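You operate a simulated robot arm through the tools that you are given. There is no shell and no other tool.

Carry out the task below with a simulated robot arm. There is one attempt and no reset: what you move stays moved.

Task
Charge the battery named on the charge card up to the card's figure.
Fine: rate dial to the battery's MAX, plug in, power on; power off while that figure shows; the plug stays in.

It is judged by the outcome, as a careful person would: the job done as asked, and still so three seconds after it is handed in. It fails if anything else is knocked over, pushed out of place, dropped, spilled or broken.

Robot
A 7-joint arm with a fingered hand, fixed in place. Base frame: the origin is at the foot of the arm, x ahead of it, y to its left, z up; the work surface is at about z = 800. Units: mm, rad, N and s.
Its first joint turns from -2.007 to 2.007 rad. Payload 5 kg.
Tool frame: the origin (TCP) lies between the finger pads and is the grasp point; the fingertips stand 32 mm ahead of it; z points along the fingers, y is the line along which they close. The gripper opens to 160 mm. The gripper's body begins 89 mm behind the TCP. The gripper is a hand of 4 fingers: y runs from the thumb to the fingers, the wrist lies at [0, 0, -267] in the tool frame.
Orientation is that of the tool frame in the base frame, as a unit quaternion [x, y, z, w]. With the fingers straight down and closing along the base's y, the tool's x points along the base's -x, its y along +y and its z along -z.

Tools
- The arm moves only by the tool apply_moves. Its argument "steps" is a list of rows, each a list of 2 entries, a list of its own where there are three numbers: the shift along the tool's x, y, z in cm, then the turn, a rotation vector about the tool's x, y, z in rad. In form: [[[dx, dy, dz], [wx, wy, wz]], ...]. A call has 1 to 20 rows; each row shifts and turns the commanded pose from where the row before left it, along the tool's axes as they then stand. Each row takes 0.2 s and may step no farther than 50 mm and 0.15 rad from the row before; otherwise, the whole call is refused. A pose out of reach is approached as far as the arm can. The call stops where the force on the tool passes 40 N (or 10 N more than at its start, if that is more) or the arm is blocked; 0.2 s more then pass. In this call time passes only in rows, and 0.2 s behind the last. It gives the time, the measured TCP pose, the force on the tool (base axes), the opening and the grip force at its end, in the units of the frame above (readings bear some noise), with the torque about the TCP (base axes, N m) and any sound that the robot's microphone picked up.
- Cameras (640 x 400 px; columns grow to the right, rows downward): "scene" is fixed at [218.9, 648.6, 1590]; the picture's right is [-0.91, -0.42, 0.00], its down [-0.28, 0.61, -0.74] and it looks along [0.31, -0.68, -0.67] (base axes); focal length 309 px, centre (320, 200). "wrist" rides on the gripper at [80, -4, -114] in the tool frame; the picture's right is [0.05, 1.00, 0.00], its down [-0.82, 0.04, -0.58] and it looks along [-0.58, 0.03, 0.82] (tool axes); focal length 265 px, centre (320, 200). There is no depth. A picture from a camera that has moved, and an enlarged one, comes with that camera's place and axes in the base frame and with its lens.
- get_image(camera): a new picture of that camera. No time passes.
- lift_body(by): slides the trunk up (or, below 0, down) by that many mm; the arm rides with it, the base frame stays. It gives what a move gives, with no picture.
- finger_targets(finger1, finger2, finger3, thumb_bend): sets how far each is bent, from 0 (flat) to 100 (curled in); at 30 the hand is open as for a grip, at 70 the pads meet at the TCP. One left out holds its place. A second passes; each finger stops where it meets its share of the squeeze, and holds until it gets a number again. It is the only way to open and close the hand. It gives what a move gives, with no picture; readings hold the bend of each and the force on the fingers (four entries, about 0 where the hand has none), thumb and palm.
- enlarge(camera, box): a new picture of the part [left, top, right, bottom] of that camera's present view, enlarged. No time passes.
- close_job(): hands the job in; it is judged then, once.

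Places have to be worked out from the pictures, the camera data and where the tool is seen. Open the gripper and draw the arm clear of the work before you hand the job in, unless the task says otherwise.

The tools are called after ">>>" as name(argument=value, ...) on one line, values as JSON. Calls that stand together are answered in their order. apply_moves: Moves the arm, as the interface text tells. Its arguments: {"type":"object","properties":{"steps":{"type":"array","items":{"type":"array"}}},"required":["steps"]} The other tools are called the same way: lift_body (by) slides the trunk up or down; finger_targets (finger1, finger2, finger3, thumb_bend) moves the fingers one by one; get_image (camera) takes a picture; enlarge (camera, box) takes an enlarged picture of a part of a camera's view; close_job () hands the job in.

At the start:

```text
t: 0.0
tcp_pos: [736.2, -38.7, 1204.4]
tcp_rot: [0.001, 1.0, 0.0, 0.0]
wrist_force: [0.3, -0.4, 0.3]
wrist_torque: [0.01, 0.01, -0.01]
grip_width: 159.6
finger_force: 0.1
shape: jaw
bend: [30.0, 30.0, 30.0, 30.0]
finger forces: [0.0, 0.1, 0.0, 0.0, 0.1, 0.0]
trunk travel left (down, up): [-550.0, 440.0]
```

scene: 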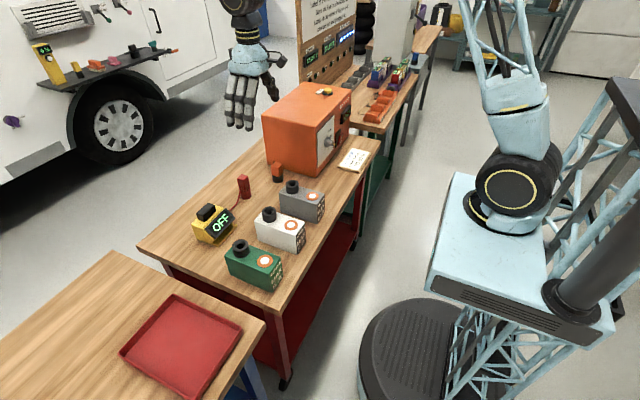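
wrist: 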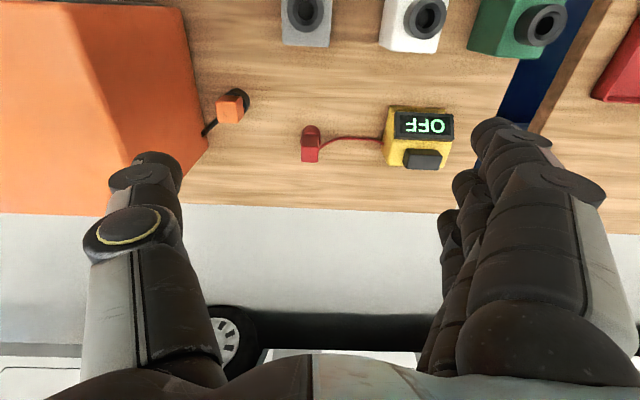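

I begin by looking closely at the scene: the charger box (orange), batteries, card, plug and meter.

>>> enlarge(camera="scene", box=[250, 70, 400, 190])

>>> enlarge(camera="scene", box=[180, 160, 340, 300])

>>> enlarge(camera="wrist", box=[190, 0, 590, 200])

>>> enlarge(camera="scene", box=[290, 0, 450, 120])

>>> enlarge(camera="scene", box=[330, 140, 380, 175])

```text
3.33 times, centred on (325, 130) of scene
camera zoom: at [218.9, 648.6, 1590.0], right [-0.91, -0.42, 0.0], down [-0.28, 0.61, -0.74], along [0.31, -0.68, -0.67], focal length 1030 px, centre (303, 433)
```

zoom: 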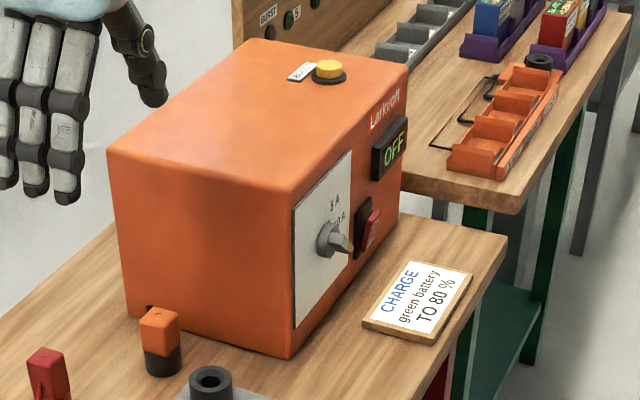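

```text
2.86 times, centred on (260, 230) of scene
camera zoom: at [218.9, 648.6, 1590.0], right [-0.91, -0.42, 0.0], down [-0.28, 0.61, -0.74], along [0.31, -0.68, -0.67], focal length 883 px, centre (491, 114)
```

zoom: 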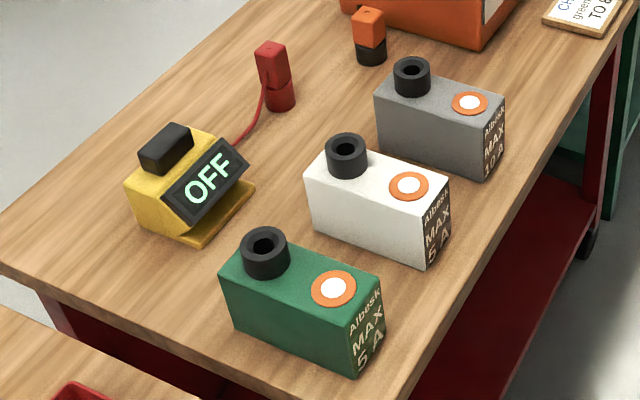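

```text
1.60 times, centred on (390, 100) of wrist
camera zoom: at [656.2, -40.6, 1318.3], right [-0.05, 1.0, 0.0], down [0.82, 0.04, 0.58], along [0.58, 0.03, -0.82], focal length 425 px, centre (208, 360)
```

zoom: 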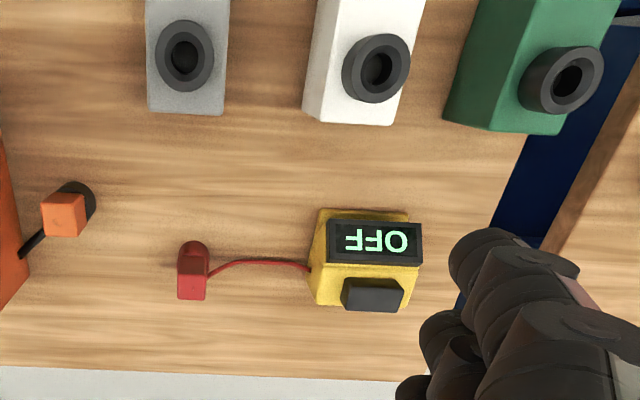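

```text
3.33 times, centred on (370, 60) of scene
camera zoom: at [218.9, 648.6, 1590.0], right [-0.91, -0.42, 0.0], down [-0.28, 0.61, -0.74], along [0.31, -0.68, -0.67], focal length 1030 px, centre (153, 667)
```

zoom: 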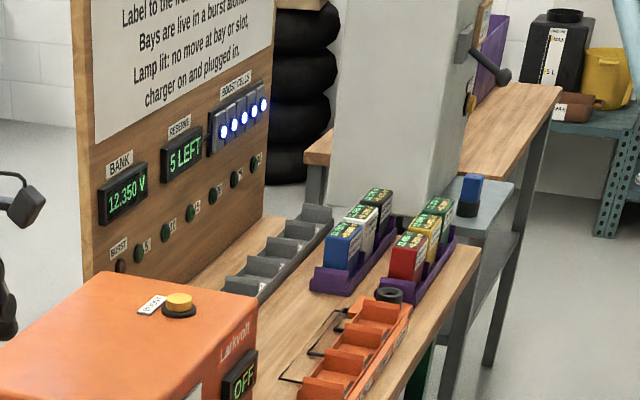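

```text
11.43 times, centred on (355, 158) of scene
camera zoom: at [218.9, 648.6, 1590.0], right [-0.91, -0.42, 0.0], down [-0.28, 0.61, -0.74], along [0.31, -0.68, -0.67], focal length 3531 px, centre (-80, 686)
```

zoom: 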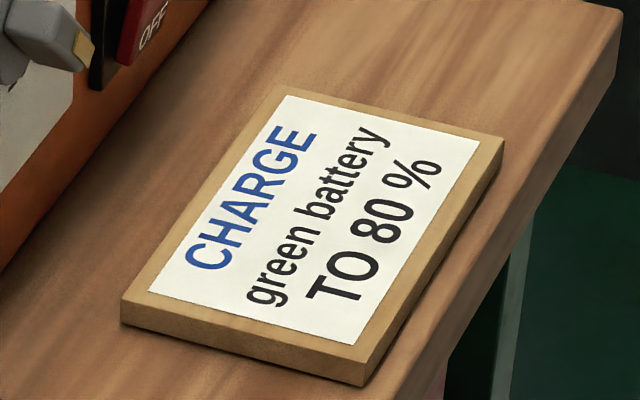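

The card says: green battery to 80 %. I zoom on the battery labels, the dial, and the plugs.

>>> enlarge(camera="scene", box=[220, 235, 290, 295])

>>> enlarge(camera="scene", box=[315, 95, 365, 175])

>>> enlarge(camera="scene", box=[190, 165, 260, 245])

>>> enlarge(camera="scene", box=[300, 0, 370, 60])

>>> enlarge(camera="scene", box=[310, 80, 340, 100])

>>> enlarge(camera="scene", box=[265, 155, 300, 190])

```text
6.67 times, centred on (255, 265) of scene
camera zoom: at [218.9, 648.6, 1590.0], right [-0.91, -0.42, 0.0], down [-0.28, 0.61, -0.74], along [0.31, -0.68, -0.67], focal length 2060 px, centre (753, -233)
```

zoom: 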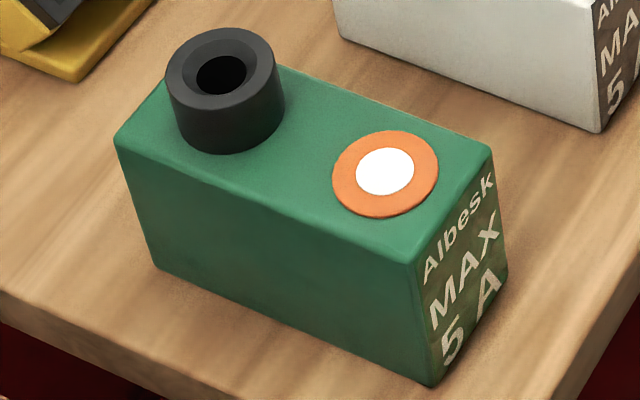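

```text
5.00 times, centred on (340, 135) of scene
camera zoom: at [218.9, 648.6, 1590.0], right [-0.91, -0.42, 0.0], down [-0.28, 0.61, -0.74], along [0.31, -0.68, -0.67], focal length 1545 px, centre (220, 525)
```

zoom: 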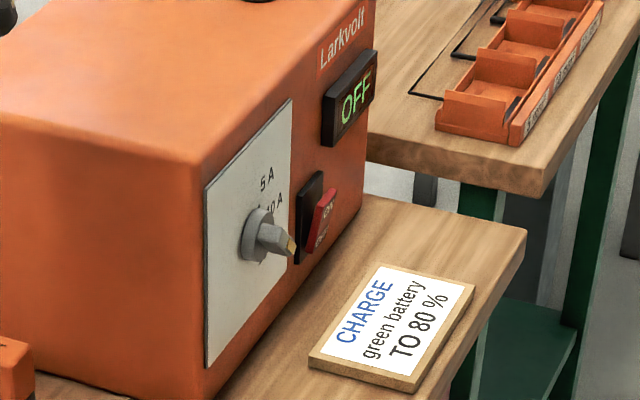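

```text
5.00 times, centred on (225, 205) of scene
camera zoom: at [218.9, 648.6, 1590.0], right [-0.91, -0.42, 0.0], down [-0.28, 0.61, -0.74], along [0.31, -0.68, -0.67], focal length 1545 px, centre (795, 175)
```

zoom: 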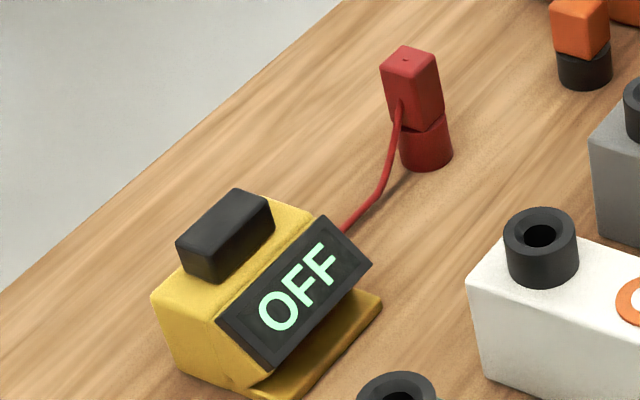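

```text
6.67 times, centred on (335, 30) of scene
camera zoom: at [218.9, 648.6, 1590.0], right [-0.91, -0.42, 0.0], down [-0.28, 0.61, -0.74], along [0.31, -0.68, -0.67], focal length 2060 px, centre (220, 1333)
```

zoom: 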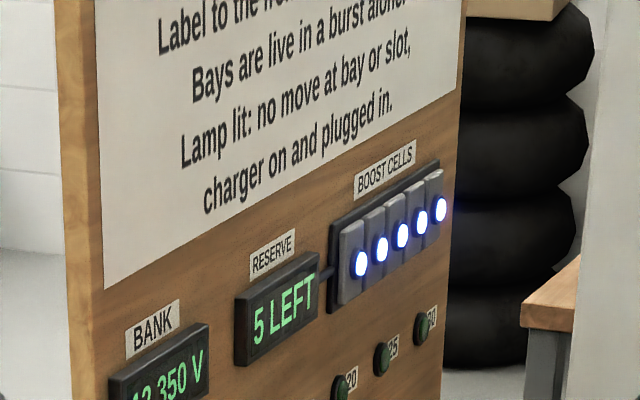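

```text
16.00 times, centred on (325, 90) of scene
camera zoom: at [218.9, 648.6, 1590.0], right [-0.91, -0.42, 0.0], down [-0.28, 0.61, -0.74], along [0.31, -0.68, -0.67], focal length 4943 px, centre (240, 1960)
```

zoom: 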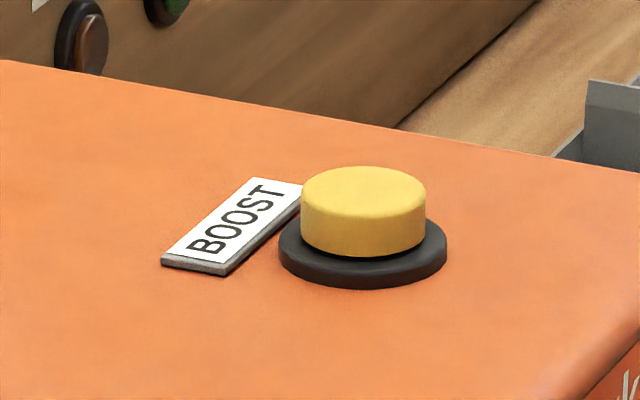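

```text
11.43 times, centred on (282, 172) of scene
camera zoom: at [218.9, 648.6, 1590.0], right [-0.91, -0.42, 0.0], down [-0.28, 0.61, -0.74], along [0.31, -0.68, -0.67], focal length 3531 px, centre (749, 514)
```

zoom: 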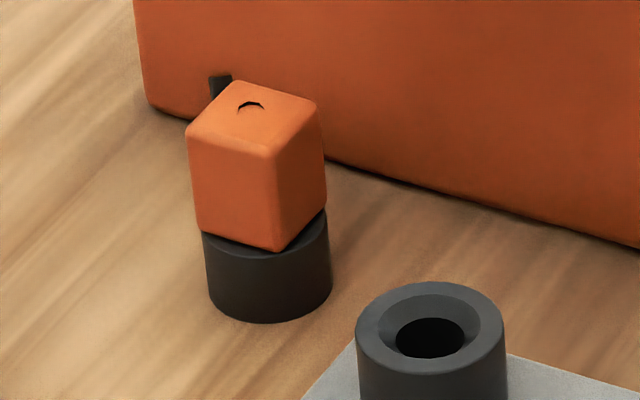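

The green battery reads "MAX 5 A"; the orange Larkvolt charger has the dial, switch and display on its face toward the robot (x≈658). I move the hand back and to the right to see that face with the wrist camera.

>>> apply_moves(steps=[[[2.84, -3.45, 0.5], [0, 0, 0]], [[2.84, -3.45, 0.5], [0, 0, 0]], [[2.84, -3.45, 0.5], [0, 0, 0]], [[2.84, -3.45, 0.5], [0, 0, 0]], [[2.84, -3.45, 0.5], [0, 0, 0]], [[2.84, -3.45, 0.5], [0, 0, 0]], [[2.84, -3.45, 0.5], [0, 0, 0]], [[2.84, -3.45, 0.5], [0, 0, 0]], [[2.84, -3.45, 0.5], [0, 0, 0]]])

```text
t: 2.0
tcp_pos: [475.7, -349.7, 1157.6]
tcp_rot: [0.0, 1.0, 0.001, 0.0]
wrist_force: [-0.2, -0.4, 0.2]
wrist_torque: [0.0, 0.03, 0.04]
grip_width: 160.0
finger_force: 0.1
shape: jaw
bend: [30.0, 30.0, 30.0, 30.0]
finger forces: [0.0, 0.0, 0.1, 0.0, 0.0, 0.0]
trunk travel left (down, up): [-550.0, 440.0]
```

The arm reached (476, -350, 1158); I take a wrist picture and a scene picture.

>>> get_image(camera="wrist")

>>> get_image(camera="scene")

```text
taken
camera wrist: at [396.6, -352.1, 1273.1], right [-0.05, 1.0, 0.0], down [0.82, 0.04, 0.58], along [0.58, 0.03, -0.82], focal length 265 px, centre (320, 200)
```

wrist: 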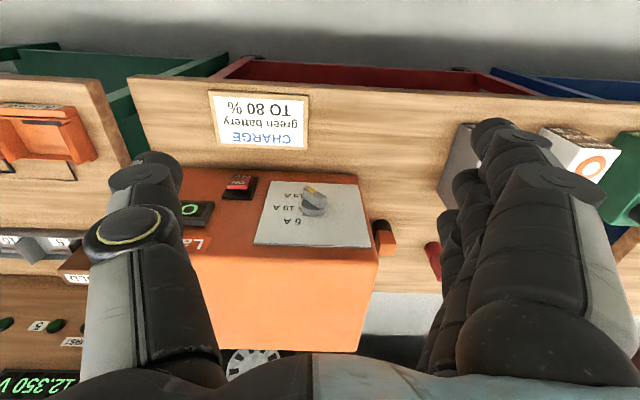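

```text
taken
```

scene: 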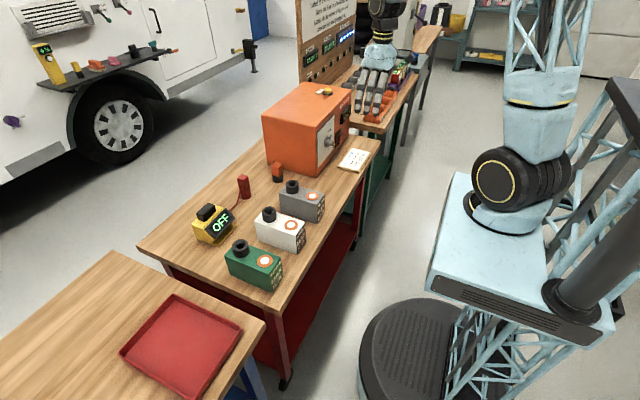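

The face of the charger is visible (upside down); I enlarge the dial and switch.

>>> enlarge(camera="wrist", box=[250, 170, 380, 255])

>>> enlarge(camera="wrist", box=[170, 160, 270, 260])

>>> enlarge(camera="wrist", box=[340, 190, 470, 290])

```text
4.71 times, centred on (315, 212) of wrist
camera zoom: at [396.6, -352.1, 1273.1], right [-0.05, 1.0, 0.0], down [0.82, 0.04, 0.58], along [0.58, 0.03, -0.82], focal length 1249 px, centre (344, 141)
```

zoom: 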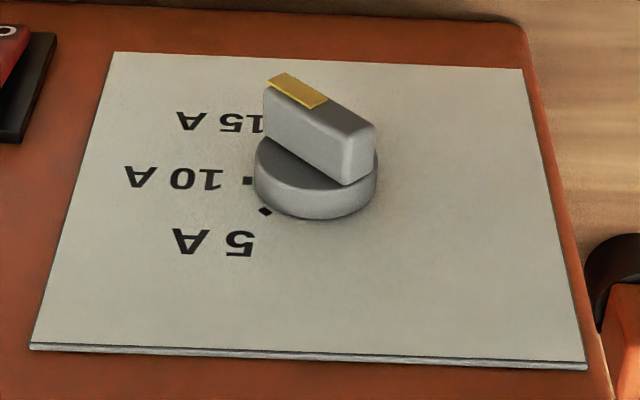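

```text
4.00 times, centred on (220, 210) of wrist
camera zoom: at [396.6, -352.1, 1273.1], right [-0.05, 1.0, 0.0], down [0.82, 0.04, 0.58], along [0.58, 0.03, -0.82], focal length 1062 px, centre (720, 160)
```

zoom: 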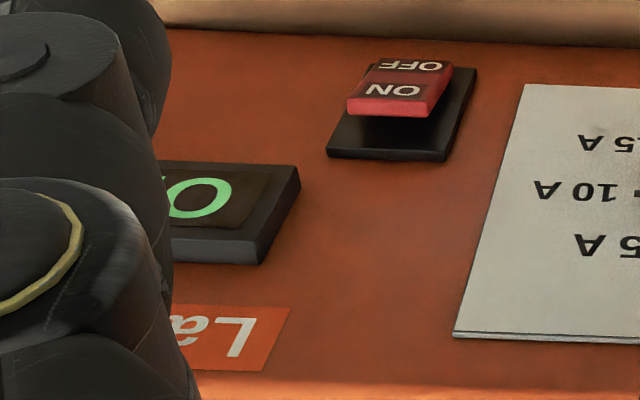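

```text
4.00 times, centred on (405, 240) of wrist
camera zoom: at [396.6, -352.1, 1273.1], right [-0.05, 1.0, 0.0], down [0.82, 0.04, 0.58], along [0.58, 0.03, -0.82], focal length 1062 px, centre (-20, 40)
```

zoom: 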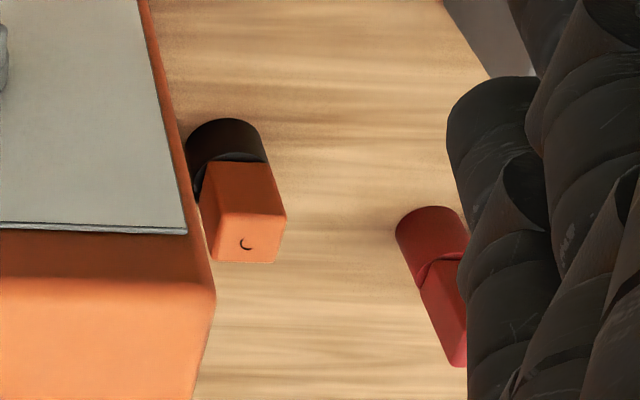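

Dial pointer is at 15 A (lower right), with 10 A to the right and 5 A upper right, so it must turn 90° counter-clockwise. I test finger postures in free space to see how a single pointing finger looks.

>>> finger_targets(finger1=100, finger2=60, finger3=30, thumb_bend=30)

>>> get_image(camera="wrist")

>>> enlarge(camera="scene", box=[330, 20, 440, 130])

```text
t: 3.0
tcp_pos: [476.3, -348.6, 1159.1]
tcp_rot: [0.001, 1.0, 0.0, 0.0]
wrist_force: [0.0, -0.1, -0.5]
wrist_torque: [0.0, 0.02, -0.01]
grip_width: 78.1
finger_force: 0.1
shape: fingers
bend: [100.0, 60.0, 30.0, 30.0]
finger forces: [0.0, 0.1, 0.0, 0.0, 0.0, 0.1]
trunk travel left (down, up): [-550.0, 440.0]
```

```text
taken
camera wrist: at [397.2, -351.4, 1273.3], right [-0.05, 1.0, 0.0], down [0.82, 0.04, 0.58], along [0.58, 0.03, -0.82], focal length 265 px, centre (320, 200)
```

wrist: 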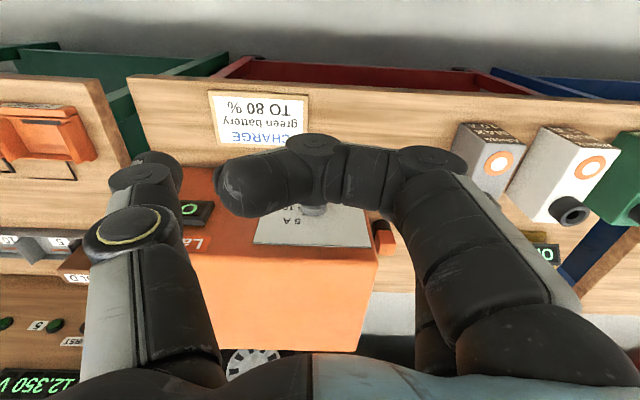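

```text
3.64 times, centred on (385, 75) of scene
camera zoom: at [218.9, 648.6, 1590.0], right [-0.91, -0.42, 0.0], down [-0.28, 0.61, -0.74], along [0.31, -0.68, -0.67], focal length 1123 px, centre (84, 654)
```

zoom: 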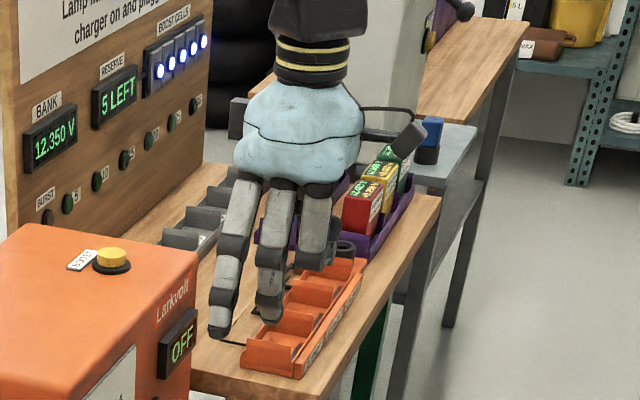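

Finger 1 is the one nearest the camera, and curls in front of the palm at 100. Now I curl the fingers back to a compact shape and tilt the tool forward by 45° in place to test reach.

>>> apply_moves(steps=[[[0, 0, 0], [0, -0.131, 0]], [[0, 0, 0], [0, -0.131, 0]], [[0, 0, 0], [0, -0.131, 0]], [[0, 0, 0], [0, -0.131, 0]], [[0, 0, 0], [0, -0.131, 0]], [[0, 0, 0], [0, -0.131, 0]]])

>>> finger_targets(finger1=100, finger2=100, finger3=100, thumb_bend=0)

>>> get_image(camera="wrist")

>>> enlarge(camera="scene", box=[320, 0, 480, 130])

```text
t: 4.4
tcp_pos: [480.7, -348.0, 1160.5]
tcp_rot: [0.0, 0.966, -0.001, 0.259]
wrist_force: [-0.2, 0.7, 0.5]
wrist_torque: [-0.03, 0.07, -0.05]
grip_width: 78.3
finger_force: 0.1
shape: fingers
bend: [100.0, 60.0, 30.0, 30.0]
finger forces: [0.0, 0.0, 0.0, 0.0, 0.0, 0.0]
out of reach, approached as far as the arm can: row 5, 6
trunk travel left (down, up): [-550.0, 440.0]
```

```text
t: 5.4
tcp_pos: [479.3, -348.5, 1159.1]
tcp_rot: [0.0, 0.966, 0.0, 0.259]
wrist_force: [0.2, -0.6, 0.6]
wrist_torque: [0.01, 0.02, 0.02]
grip_width: 87.3
finger_force: 0.0
shape: fingers
bend: [100.0, 100.0, 100.0, 0.0]
finger forces: [0.0, 0.1, 0.0, 0.0, 0.0, 0.1]
trunk travel left (down, up): [-550.0, 440.0]
```

```text
taken
camera wrist: at [353.3, -350.9, 1218.2], right [-0.04, 1.0, -0.03], down [0.42, 0.04, 0.91], along [0.91, 0.03, -0.42], focal length 265 px, centre (320, 200)
```

wrist: 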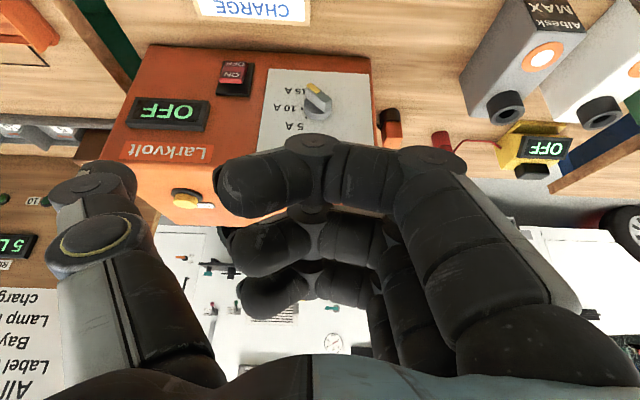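

```text
3.08 times, centred on (400, 65) of scene
camera zoom: at [218.9, 648.6, 1590.0], right [-0.91, -0.42, 0.0], down [-0.28, 0.61, -0.74], along [0.31, -0.68, -0.67], focal length 951 px, centre (74, 615)
```

zoom: 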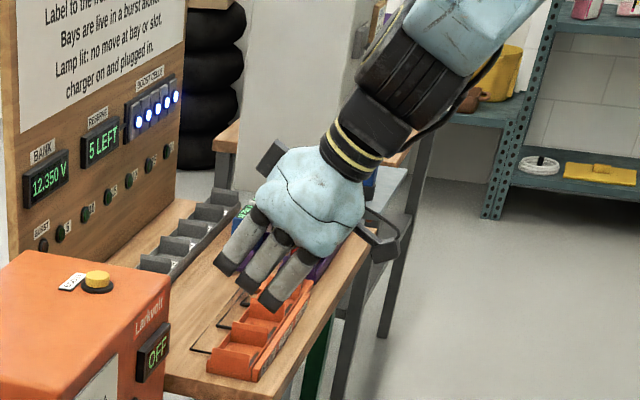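

The tilt stopped at 30° at this high, close-in place. I lower and advance a little (staying clear of the box), then try tilting further.

>>> apply_moves(steps=[[[0.56, 0, 3.37], [0, 0, 0]], [[0.56, 0, 3.37], [0, 0, 0]], [[0.56, 0, 3.37], [0, 0, 0]], [[0.56, 0, 3.37], [0, 0, 0]], [[0.56, 0, 3.37], [0, 0, 0]]])

```text
t: 6.6
tcp_pos: [541.6, -350.0, 999.4]
tcp_rot: [-0.001, 0.966, 0.0, 0.26]
wrist_force: [-0.4, -0.7, 0.2]
wrist_torque: [-0.03, 0.03, -0.02]
grip_width: 87.3
finger_force: 0.1
shape: fingers
bend: [100.0, 100.0, 100.0, 0.0]
finger forces: [0.1, 0.1, 0.0, 0.0, 0.0, 0.0]
trunk travel left (down, up): [-550.0, 440.0]
```

Reached (542, -350, 999) at 30° tilt. I continue tilting in place.

>>> apply_moves(steps=[[[0, 0, 0], [0, -0.131, 0]], [[0, 0, 0], [0, -0.131, 0]], [[0, 0, 0], [0, -0.131, 0]], [[0, 0, 0], [0, -0.131, 0]], [[0, 0, 0], [0, -0.131, 0]], [[0, 0, 0], [0, -0.131, 0]], [[0, 0, 0], [0, -0.131, 0]], [[0, 0, 0], [0, -0.13, 0]]])

>>> get_image(camera="wrist")

>>> get_image(camera="scene")

```text
t: 8.4
tcp_pos: [550.1, -337.8, 1010.5]
tcp_rot: [-0.017, 0.708, 0.004, 0.706]
wrist_force: [-0.3, 0.2, -0.2]
wrist_torque: [-0.01, -0.03, 0.0]
grip_width: 87.3
finger_force: 0.0
shape: fingers
bend: [100.0, 100.0, 100.0, 0.0]
finger forces: [0.0, 0.0, 0.0, 0.1, 0.0, 0.1]
trunk travel left (down, up): [-550.0, 440.0]
```

```text
taken
camera wrist: at [436.4, -345.2, 931.3], right [-0.03, 1.0, -0.07], down [-0.58, 0.04, 0.82], along [0.82, 0.07, 0.57], focal length 265 px, centre (320, 200)
```

wrist: 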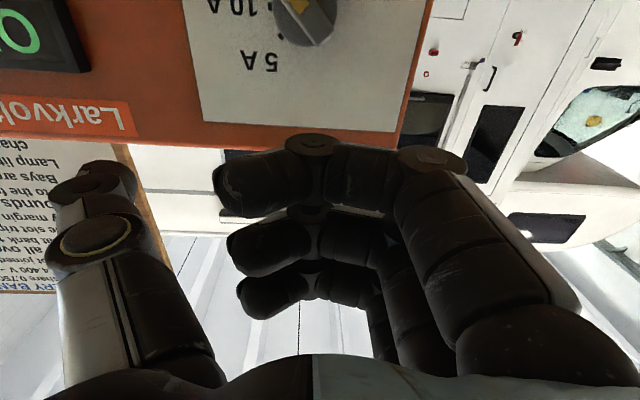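

```text
taken
```

scene: 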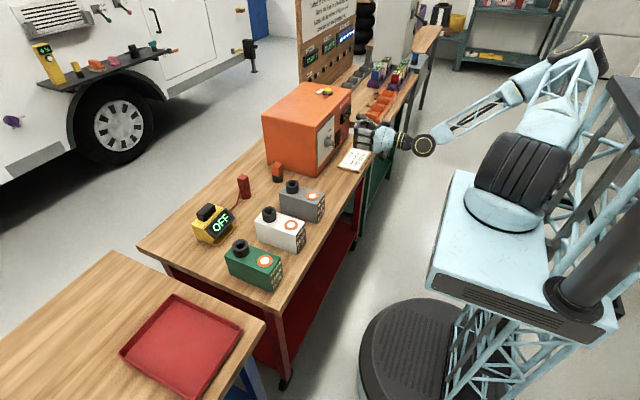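

The tool is now horizontal, facing the charger. I lower it by about 60 mm to look straight at the dial and switch and measure them.

>>> apply_moves(steps=[[[2.0, -0.6, 0], [0, 0, 0]], [[2.0, -0.6, 0], [0, 0, 0]], [[2.0, 0, 0], [0, 0, 0]]])

>>> get_image(camera="wrist")

>>> enlarge(camera="scene", box=[310, 80, 440, 180])

```text
t: 9.2
tcp_pos: [539.9, -361.5, 939.4]
tcp_rot: [0.001, 0.707, -0.001, 0.708]
wrist_force: [0.6, 0.3, -0.2]
wrist_torque: [0.05, 0.02, 0.04]
grip_width: 87.3
finger_force: 0.0
shape: fingers
bend: [100.0, 100.0, 100.0, 0.0]
finger forces: [0.0, 0.0, 0.0, 0.0, 0.0, 0.0]
trunk travel left (down, up): [-550.0, 440.0]
```

```text
taken
camera wrist: at [426.5, -363.4, 858.7], right [0.0, 1.0, -0.05], down [-0.58, 0.04, 0.81], along [0.81, 0.03, 0.58], focal length 265 px, centre (320, 200)
```

wrist: 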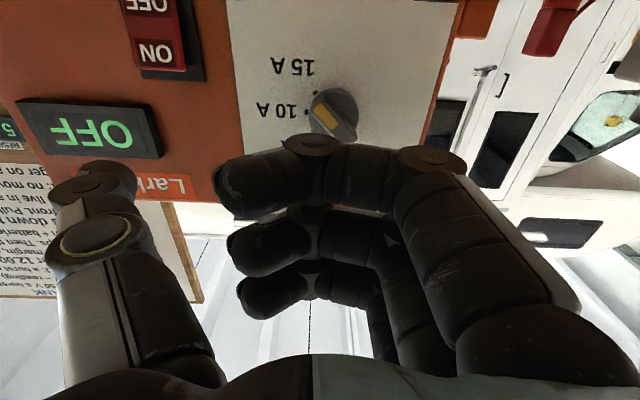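

```text
4.00 times, centred on (375, 130) of scene
camera zoom: at [218.9, 648.6, 1590.0], right [-0.91, -0.42, 0.0], down [-0.28, 0.61, -0.74], along [0.31, -0.68, -0.67], focal length 1236 px, centre (100, 480)
```

zoom: 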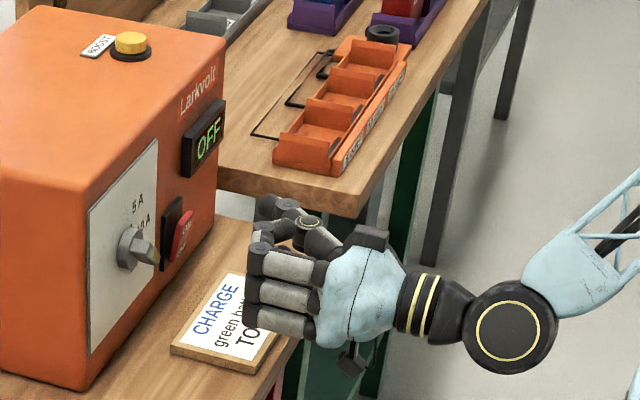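

I enlarge the dial, the switch and the area around for measuring.

>>> enlarge(camera="wrist", box=[240, 40, 400, 150])

>>> enlarge(camera="wrist", box=[0, 0, 240, 170])

```text
3.64 times, centred on (320, 95) of wrist
camera zoom: at [426.5, -363.4, 858.7], right [0.0, 1.0, -0.05], down [-0.58, 0.04, 0.81], along [0.81, 0.03, 0.58], focal length 965 px, centre (320, 582)
```

zoom: 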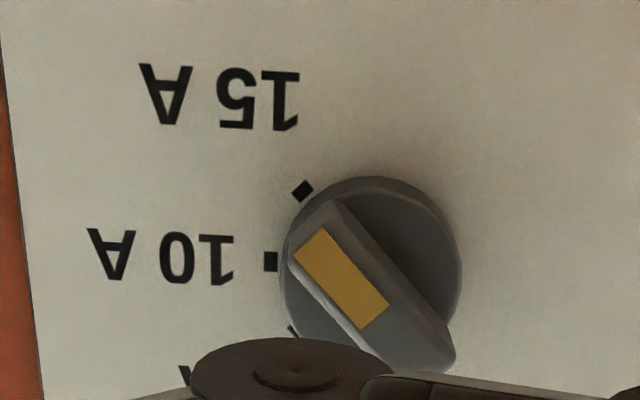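

```text
2.35 times, centred on (120, 85) of wrist
camera zoom: at [426.5, -363.4, 858.7], right [0.0, 1.0, -0.05], down [-0.58, 0.04, 0.81], along [0.81, 0.03, 0.58], focal length 624 px, centre (791, 471)
```

zoom: 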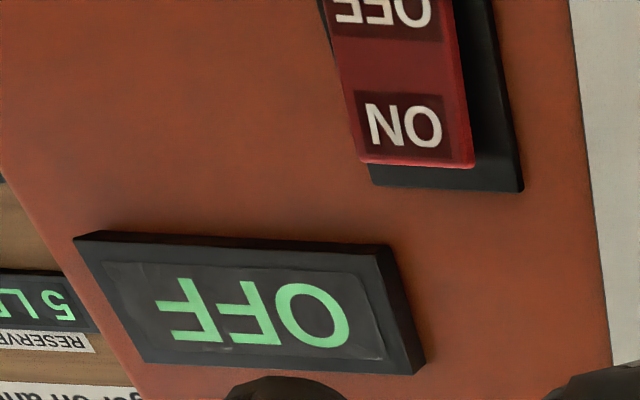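

The dial's disc face is around (647, -348, 927) with radius ≈20 mm. I extend finger 3 (now the top finger) to see how far it points ahead of the curled ones.

>>> finger_targets(finger1=100, finger2=100, finger3=45, thumb_bend=30)

>>> get_image(camera="wrist")

>>> enlarge(camera="scene", box=[310, 80, 440, 180])

```text
t: 10.2
tcp_pos: [539.4, -361.2, 940.3]
tcp_rot: [0.001, 0.707, -0.001, 0.707]
wrist_force: [-0.7, 0.6, 0.5]
wrist_torque: [0.02, -0.02, -0.01]
grip_width: 78.3
finger_force: 0.0
shape: fingers
bend: [100.0, 100.0, 45.0, 30.0]
finger forces: [0.0, 0.0, 0.0, 0.0, 0.1, 0.0]
trunk travel left (down, up): [-550.0, 440.0]
```

```text
taken
camera wrist: at [426.7, -363.2, 859.8], right [0.0, 1.0, -0.05], down [-0.58, 0.04, 0.81], along [0.82, 0.03, 0.58], focal length 265 px, centre (320, 200)
```

wrist: 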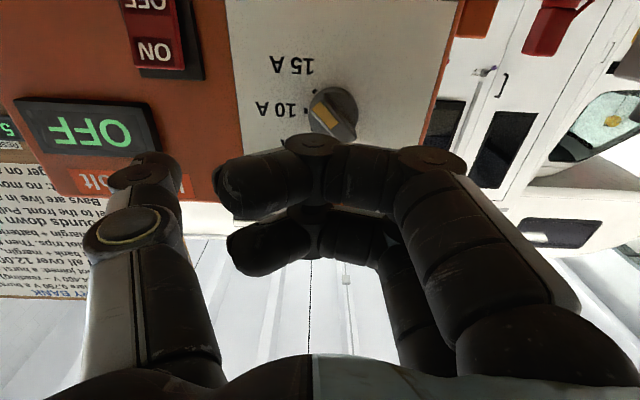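

```text
4.00 times, centred on (375, 130) of scene
camera zoom: at [218.9, 648.6, 1590.0], right [-0.91, -0.42, 0.0], down [-0.28, 0.61, -0.74], along [0.31, -0.68, -0.67], focal length 1236 px, centre (100, 480)
```

zoom: 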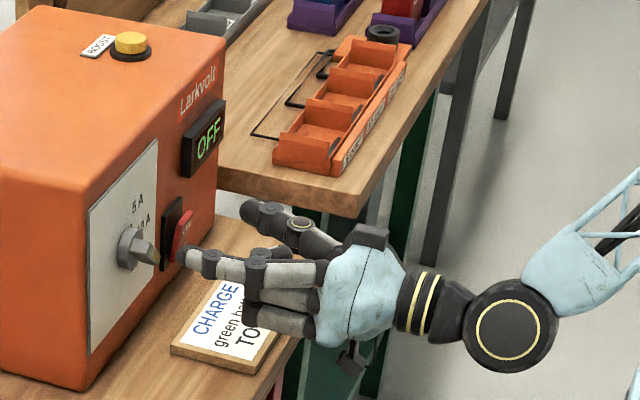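

Finger 3 extends to about 35 mm ahead of the TCP and about 60 mm to the left. I bring its tip just in front of and above-right of the dial bar, staying clear, and check.

>>> apply_moves(steps=[[[0.78, -2.2, 1.0], [0, 0, 0]], [[0.78, -2.2, 1.0], [0, 0, 0]], [[0.78, -2.2, 1.0], [0, 0, 0]]])

>>> enlarge(camera="scene", box=[310, 100, 390, 160])

>>> get_image(camera="wrist")

```text
t: 11.0
tcp_pos: [570.6, -425.8, 916.6]
tcp_rot: [0.0, 0.706, -0.001, 0.708]
wrist_force: [-0.8, -0.5, -0.5]
wrist_torque: [-0.01, 0.0, -0.01]
grip_width: 78.4
finger_force: 0.1
shape: fingers
bend: [100.0, 100.0, 45.0, 30.0]
finger forces: [0.0, 0.0, 0.0, 0.1, 0.0, 0.1]
trunk travel left (down, up): [-550.0, 440.0]
```

```text
6.67 times, centred on (350, 130) of scene
camera zoom: at [218.9, 648.6, 1590.0], right [-0.91, -0.42, 0.0], down [-0.28, 0.61, -0.74], along [0.31, -0.68, -0.67], focal length 2060 px, centre (120, 667)
```

zoom: 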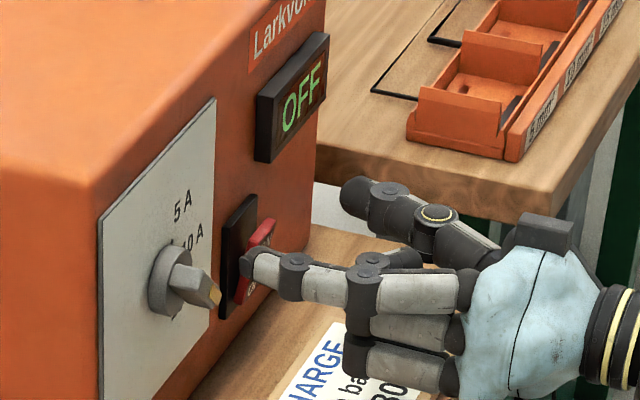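

```text
taken
camera wrist: at [457.4, -428.2, 835.9], right [0.0, 1.0, -0.05], down [-0.58, 0.04, 0.81], along [0.82, 0.03, 0.58], focal length 265 px, centre (320, 200)
```

wrist: 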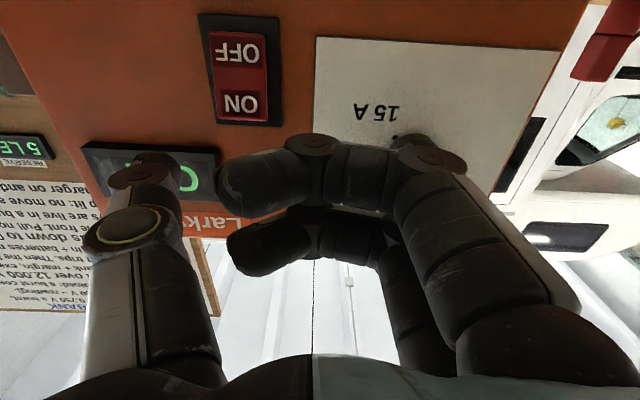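

The fingertip is measured at about (604, -364, 947), matching the estimate. I advance it ~32 mm so it sits beside the dial bar's upper-right side.

>>> apply_moves(steps=[[[0, 0, 1.6], [0, 0, 0]], [[0, 0, 1.6], [0, 0, 0]]])

>>> enlarge(camera="scene", box=[310, 110, 370, 160])

```text
t: 11.6
tcp_pos: [603.2, -426.9, 914.5]
tcp_rot: [0.0, 0.706, 0.0, 0.708]
wrist_force: [0.0, 0.2, 0.4]
wrist_torque: [-0.02, 0.02, -0.01]
grip_width: 78.4
finger_force: 0.1
shape: fingers
bend: [100.0, 100.0, 45.0, 30.0]
finger forces: [0.1, 0.0, 0.0, 0.1, 0.0, 0.0]
trunk travel left (down, up): [-550.0, 440.0]
```

```text
8.00 times, centred on (340, 135) of scene
camera zoom: at [218.9, 648.6, 1590.0], right [-0.91, -0.42, 0.0], down [-0.28, 0.61, -0.74], along [0.31, -0.68, -0.67], focal length 2472 px, centre (160, 720)
```

zoom: 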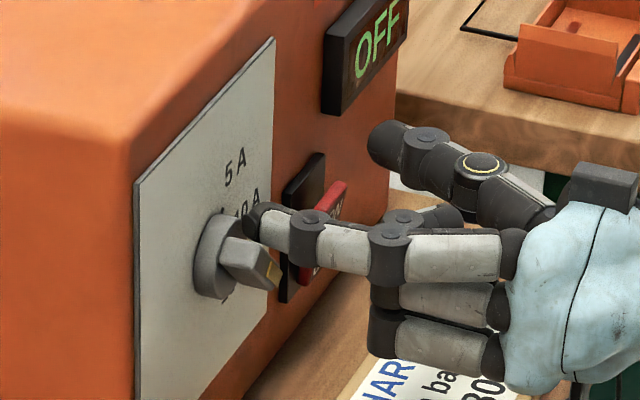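

The fingertip sits right above the bar's right-hand side. I sweep it left and then downward along an arc around the dial axis, to push the bar's tail counter-clockwise.

>>> apply_moves(steps=[[[-0.12, 0.85, 0], [0, 0, 0]], [[-0.13, 0.85, 0], [0, 0, 0]], [[0, 0.7, 0], [0, 0, 0]], [[0.35, 0.6, 0], [0, 0, 0]], [[0.53, 0.43, 0], [0, 0, 0]]])

>>> enlarge(camera="scene", box=[310, 110, 370, 160])

>>> get_image(camera="wrist")

```text
t: 12.8
tcp_pos: [602.0, -391.9, 910.0]
tcp_rot: [0.0, 0.706, 0.0, 0.708]
wrist_force: [-0.4, -0.8, 0.4]
wrist_torque: [0.06, -0.03, -0.03]
grip_width: 78.4
finger_force: 0.4
shape: fingers
bend: [100.0, 100.0, 45.0, 30.0]
finger forces: [0.1, 0.0, 1.2, 0.1, 0.0, 0.0]
trunk travel left (down, up): [-550.0, 440.0]
```

```text
8.00 times, centred on (340, 135) of scene
camera zoom: at [218.9, 648.6, 1590.0], right [-0.91, -0.42, 0.0], down [-0.28, 0.61, -0.74], along [0.31, -0.68, -0.67], focal length 2472 px, centre (160, 720)
```

zoom: 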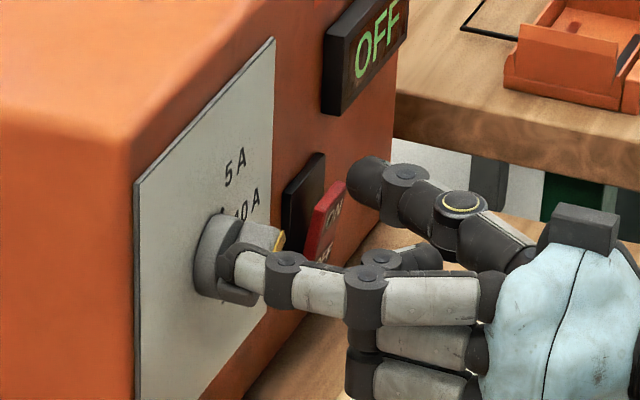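

```text
taken
camera wrist: at [489.5, -395.3, 829.8], right [0.0, 1.0, -0.05], down [-0.58, 0.04, 0.81], along [0.82, 0.03, 0.58], focal length 265 px, centre (320, 200)
```

wrist: 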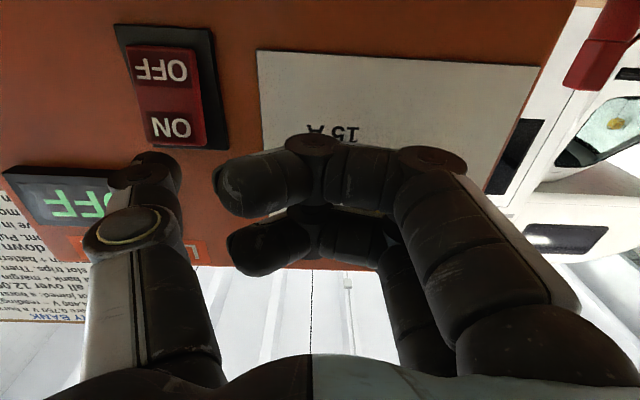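

The pointer now points near 10 A. I continue the sweep downward by about 10 mm (thumb is still ~10 mm clear of the rocker).

>>> apply_moves(steps=[[[0.5, 0.15, 0], [0, 0, 0]], [[0.5, 0.05, 0], [0, 0, 0]]])

>>> enlarge(camera="scene", box=[310, 110, 370, 160])

```text
t: 13.4
tcp_pos: [603.7, -391.2, 901.3]
tcp_rot: [0.0, 0.706, -0.001, 0.708]
wrist_force: [-0.5, -0.2, 5.1]
wrist_torque: [0.22, -0.14, 0.03]
grip_width: 78.6
finger_force: 1.7
shape: fingers
bend: [100.0, 100.0, 44.0, 30.0]
finger forces: [0.1, 0.1, 4.0, 0.1, 0.1, 0.0]
trunk travel left (down, up): [-550.0, 440.0]
```

```text
8.00 times, centred on (340, 135) of scene
camera zoom: at [218.9, 648.6, 1590.0], right [-0.91, -0.42, 0.0], down [-0.28, 0.61, -0.74], along [0.31, -0.68, -0.67], focal length 2472 px, centre (160, 720)
```

zoom: 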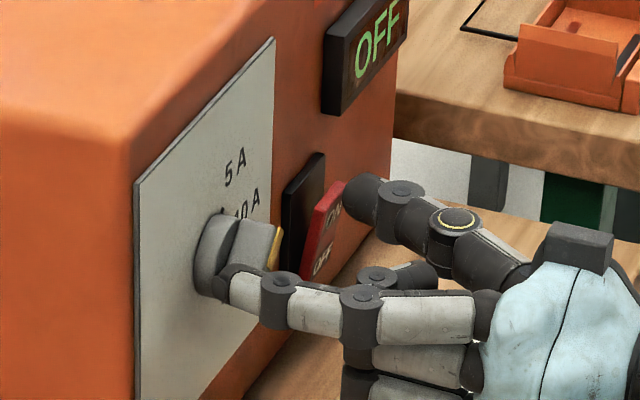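

Force is small (5 N). I zoom in tightly to read the pointer angle.

>>> enlarge(camera="scene", box=[325, 125, 355, 150])

>>> enlarge(camera="scene", box=[335, 120, 375, 150])

```text
16.00 times, centred on (340, 138) of scene
camera zoom: at [218.9, 648.6, 1590.0], right [-0.91, -0.42, 0.0], down [-0.28, 0.61, -0.74], along [0.31, -0.68, -0.67], focal length 4943 px, centre (0, 1200)
```

zoom: 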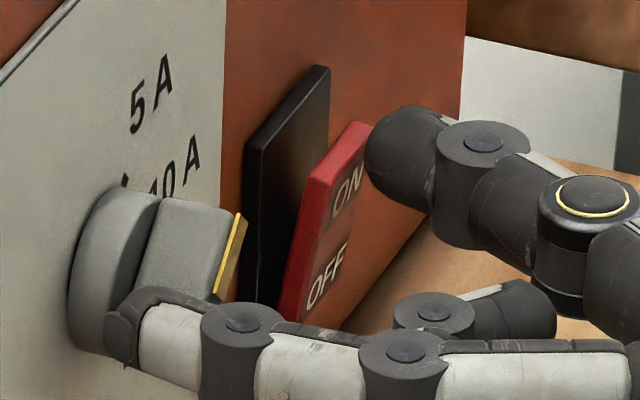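

```text
13.33 times, centred on (355, 135) of scene
camera zoom: at [218.9, 648.6, 1590.0], right [-0.91, -0.42, 0.0], down [-0.28, 0.61, -0.74], along [0.31, -0.68, -0.67], focal length 4119 px, centre (-147, 1067)
```

zoom: 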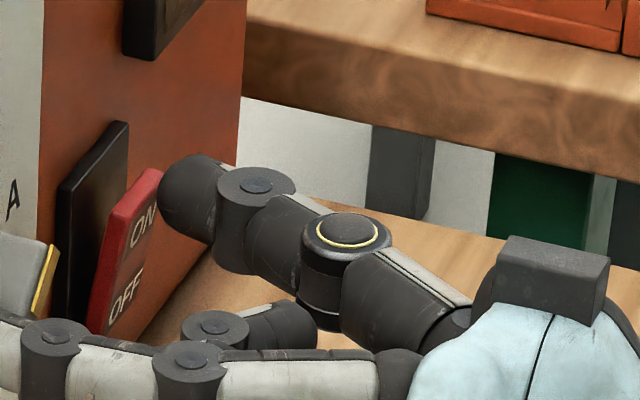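

The pointer strip now measures at about +45° (5 A). I ease off upward slightly and withdraw straight back, then check the dial.

>>> apply_moves(steps=[[[-0.4, 0, 0], [0, 0, 0]], [[0, 0, -3.0], [0, 0, 0]], [[0, 0, -3.0], [0, 0, 0]]])

>>> enlarge(camera="scene", box=[320, 115, 360, 150])

>>> get_image(camera="wrist")

```text
t: 14.2
tcp_pos: [542.9, -390.0, 904.8]
tcp_rot: [0.001, 0.707, -0.001, 0.707]
wrist_force: [0.0, 0.1, -0.4]
wrist_torque: [0.01, -0.02, -0.01]
grip_width: 78.3
finger_force: 0.1
shape: fingers
bend: [100.0, 100.0, 45.0, 30.0]
finger forces: [0.0, 0.0, 0.1, 0.0, 0.0, 0.1]
trunk travel left (down, up): [-550.0, 440.0]
```

```text
11.43 times, centred on (340, 132) of scene
camera zoom: at [218.9, 648.6, 1590.0], right [-0.91, -0.42, 0.0], down [-0.28, 0.61, -0.74], along [0.31, -0.68, -0.67], focal length 3531 px, centre (91, 971)
```

zoom: 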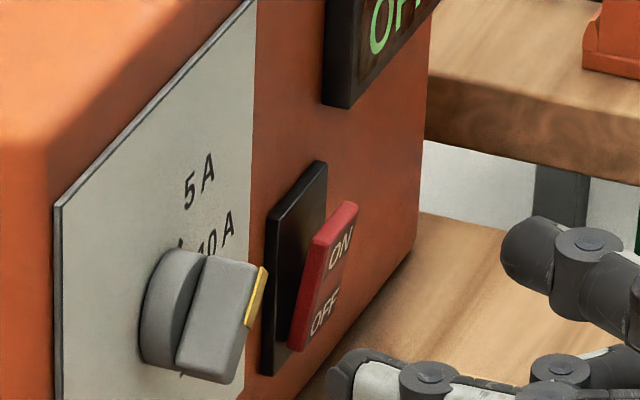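

```text
taken
camera wrist: at [429.8, -391.5, 824.3], right [0.0, 1.0, -0.05], down [-0.58, 0.04, 0.81], along [0.82, 0.03, 0.58], focal length 265 px, centre (320, 200)
```

wrist: 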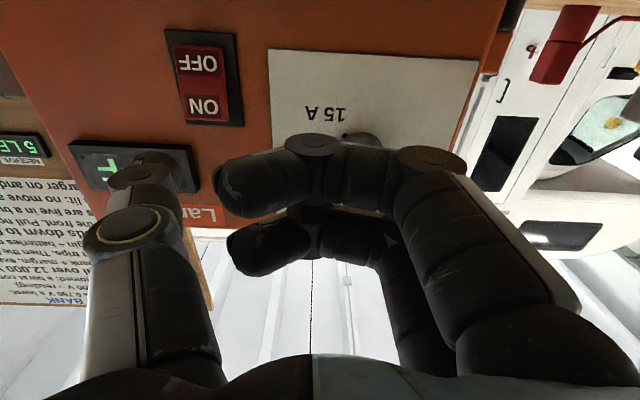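

I shift the hand up and left so the wrist camera sees the dial unobstructed.

>>> apply_moves(steps=[[[-2.5, 1.5, 0], [0, 0, 0]], [[-2.5, 1.5, 0], [0, 0, 0]]])

>>> enlarge(camera="wrist", box=[240, 20, 400, 130])

```text
t: 14.8
tcp_pos: [543.0, -359.1, 953.8]
tcp_rot: [0.0, 0.707, 0.0, 0.708]
wrist_force: [0.3, 1.4, -0.3]
wrist_torque: [0.0, 0.02, -0.01]
grip_width: 78.5
finger_force: 0.1
shape: fingers
bend: [100.0, 100.0, 45.0, 30.0]
finger forces: [0.0, 0.0, 0.1, 0.0, 0.0, 0.0]
trunk travel left (down, up): [-550.0, 440.0]
```

```text
3.64 times, centred on (320, 75) of wrist
camera zoom: at [430.7, -361.8, 873.6], right [0.0, 1.0, -0.05], down [-0.58, 0.04, 0.81], along [0.82, 0.03, 0.58], focal length 965 px, centre (320, 654)
```

zoom: 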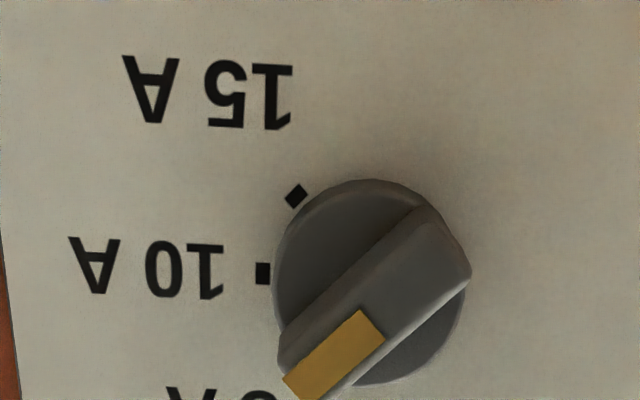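

The pointer computes to +44.4°, i.e. exactly on 5 A. The dial is done; I now tilt the tool back to pointing down in place.

>>> apply_moves(steps=[[[0, 0, 0], [0, 0.1428, 0]], [[0, 0, 0], [0, 0.1428, 0]], [[0, 0, 0], [0, 0.1428, 0]], [[0, 0, 0], [0, 0.1428, 0]], [[0, 0, 0], [0, 0.1428, 0]], [[0, 0, 0], [0, 0.1428, 0]], [[0, 0, 0], [0, 0.1428, 0]], [[0, 0, 0], [0, 0.1428, 0]], [[0, 0, 0], [0, 0.1428, 0]], [[0, 0, 0], [0, 0.1428, 0]], [[0, 0, 0], [0, 0.1428, 0]]])

```text
t: 17.2
tcp_pos: [542.2, -360.5, 954.8]
tcp_rot: [0.0, 1.0, 0.0, 0.0]
wrist_force: [0.0, 0.1, -0.1]
wrist_torque: [0.01, -0.03, -0.01]
grip_width: 78.5
finger_force: 0.0
shape: fingers
bend: [100.0, 100.0, 45.0, 30.0]
finger forces: [0.1, 0.0, 0.0, 0.0, 0.1, 0.0]
trunk travel left (down, up): [-550.0, 440.0]
```

Pointing down again. I raise the hand to z≈1160 and travel over toward the orange plug at about (792, -190).

>>> apply_moves(steps=[[[0, 0, -4.1], [0, 0, 0]], [[0, 0, -4.1], [0, 0, 0]], [[0, 0, -4.1], [0, 0, 0]], [[0, 0, -4.1], [0, 0, 0]], [[0, 0, -4.1], [0, 0, 0]], [[-3.1, 2.12, 0], [0, 0, 0]], [[-3.1, 2.12, 0], [0, 0, 0]], [[-3.1, 2.12, 0], [0, 0, 0]], [[-3.1, 2.12, 0], [0, 0, 0]], [[-3.1, 2.12, 0], [0, 0, 0]], [[-3.1, 2.12, 0], [0, 0, 0]], [[-3.1, 2.12, 0], [0, 0, 0]], [[-3.1, 2.12, 0], [0, 0, 0]]])

>>> finger_targets(finger1=30, finger2=30, finger3=30, thumb_bend=30)

>>> get_image(camera="wrist")

```text
t: 20.0
tcp_pos: [790.0, -188.4, 1157.0]
tcp_rot: [0.001, 1.0, 0.001, 0.0]
wrist_force: [-0.9, 0.3, -0.8]
wrist_torque: [0.02, 0.02, -0.01]
grip_width: 78.6
finger_force: 0.0
shape: fingers
bend: [100.0, 100.0, 45.0, 30.0]
finger forces: [0.0, 0.0, 0.0, 0.0, 0.1, 0.0]
trunk travel left (down, up): [-550.0, 440.0]
```

```text
t: 21.0
tcp_pos: [791.1, -187.3, 1155.4]
tcp_rot: [0.0, 1.0, 0.0, 0.001]
wrist_force: [0.0, -0.6, -0.4]
wrist_torque: [0.04, 0.05, 0.02]
grip_width: 170.6
finger_force: 0.1
shape: fingers
bend: [30.0, 30.0, 30.0, 30.0]
finger forces: [0.1, 0.0, 0.0, 0.0, 0.0, 0.0]
trunk travel left (down, up): [-550.0, 440.0]
```

```text
taken
camera wrist: at [710.7, -190.7, 1270.3], right [-0.05, 1.0, 0.0], down [0.81, 0.04, 0.58], along [0.58, 0.03, -0.82], focal length 265 px, centre (320, 200)
```

wrist: 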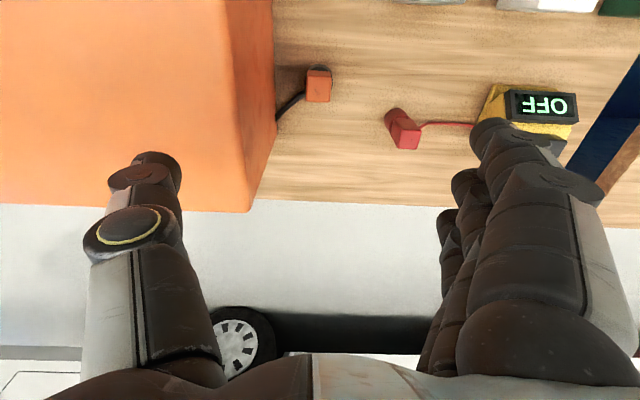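

The plug is visible at (318, 85). I enlarge it and then rotate the tool 90° about its axis so that the camera side faces away from the box.

>>> enlarge(camera="wrist", box=[260, 45, 380, 125])

>>> apply_moves(steps=[[[0, 0, 0], [0, 0, 0.1428]], [[0, 0, 0], [0, 0, 0.1428]], [[0, 0, 0], [0, 0, 0.1428]], [[0, 0, 0], [0, 0, 0.1428]], [[0, 0, 0], [0, 0, 0.1428]], [[0, 0, 0], [0, 0, 0.1428]], [[0, 0, 0], [0, 0, 0.1428]], [[0, 0, 0], [0, 0, 0.1428]], [[0, 0, 0], [0, 0, 0.1428]], [[0, 0, 0], [0, 0, 0.1428]], [[0, 0, 0], [0, 0, 0.1428]]])

>>> get_image(camera="wrist")

```text
5.00 times, centred on (320, 85) of wrist
camera zoom: at [710.7, -190.7, 1270.3], right [-0.05, 1.0, 0.0], down [0.81, 0.04, 0.58], along [0.58, 0.03, -0.82], focal length 1327 px, centre (320, 775)
```

zoom: 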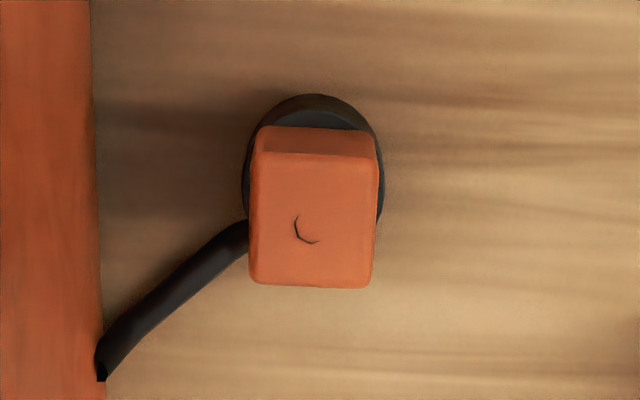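

```text
t: 23.4
tcp_pos: [789.4, -190.8, 1160.6]
tcp_rot: [0.709, 0.706, 0.001, 0.001]
wrist_force: [0.3, -0.3, 0.7]
wrist_torque: [0.0, -0.03, 0.01]
grip_width: 170.5
finger_force: 0.2
shape: fingers
bend: [30.0, 30.0, 30.0, 30.0]
finger forces: [0.1, 0.0, 0.0, 0.0, 0.0, 0.0]
trunk travel left (down, up): [-550.0, 440.0]
```

```text
taken
camera wrist: at [786.5, -108.6, 1273.7], right [1.0, 0.05, 0.0], down [0.04, -0.81, 0.58], along [0.03, -0.58, -0.82], focal length 265 px, centre (320, 200)
```

wrist: 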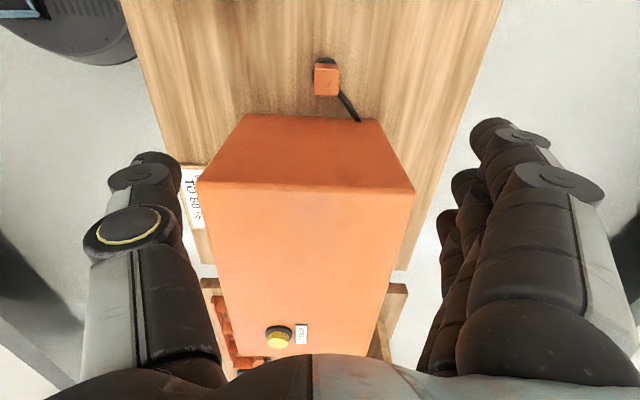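

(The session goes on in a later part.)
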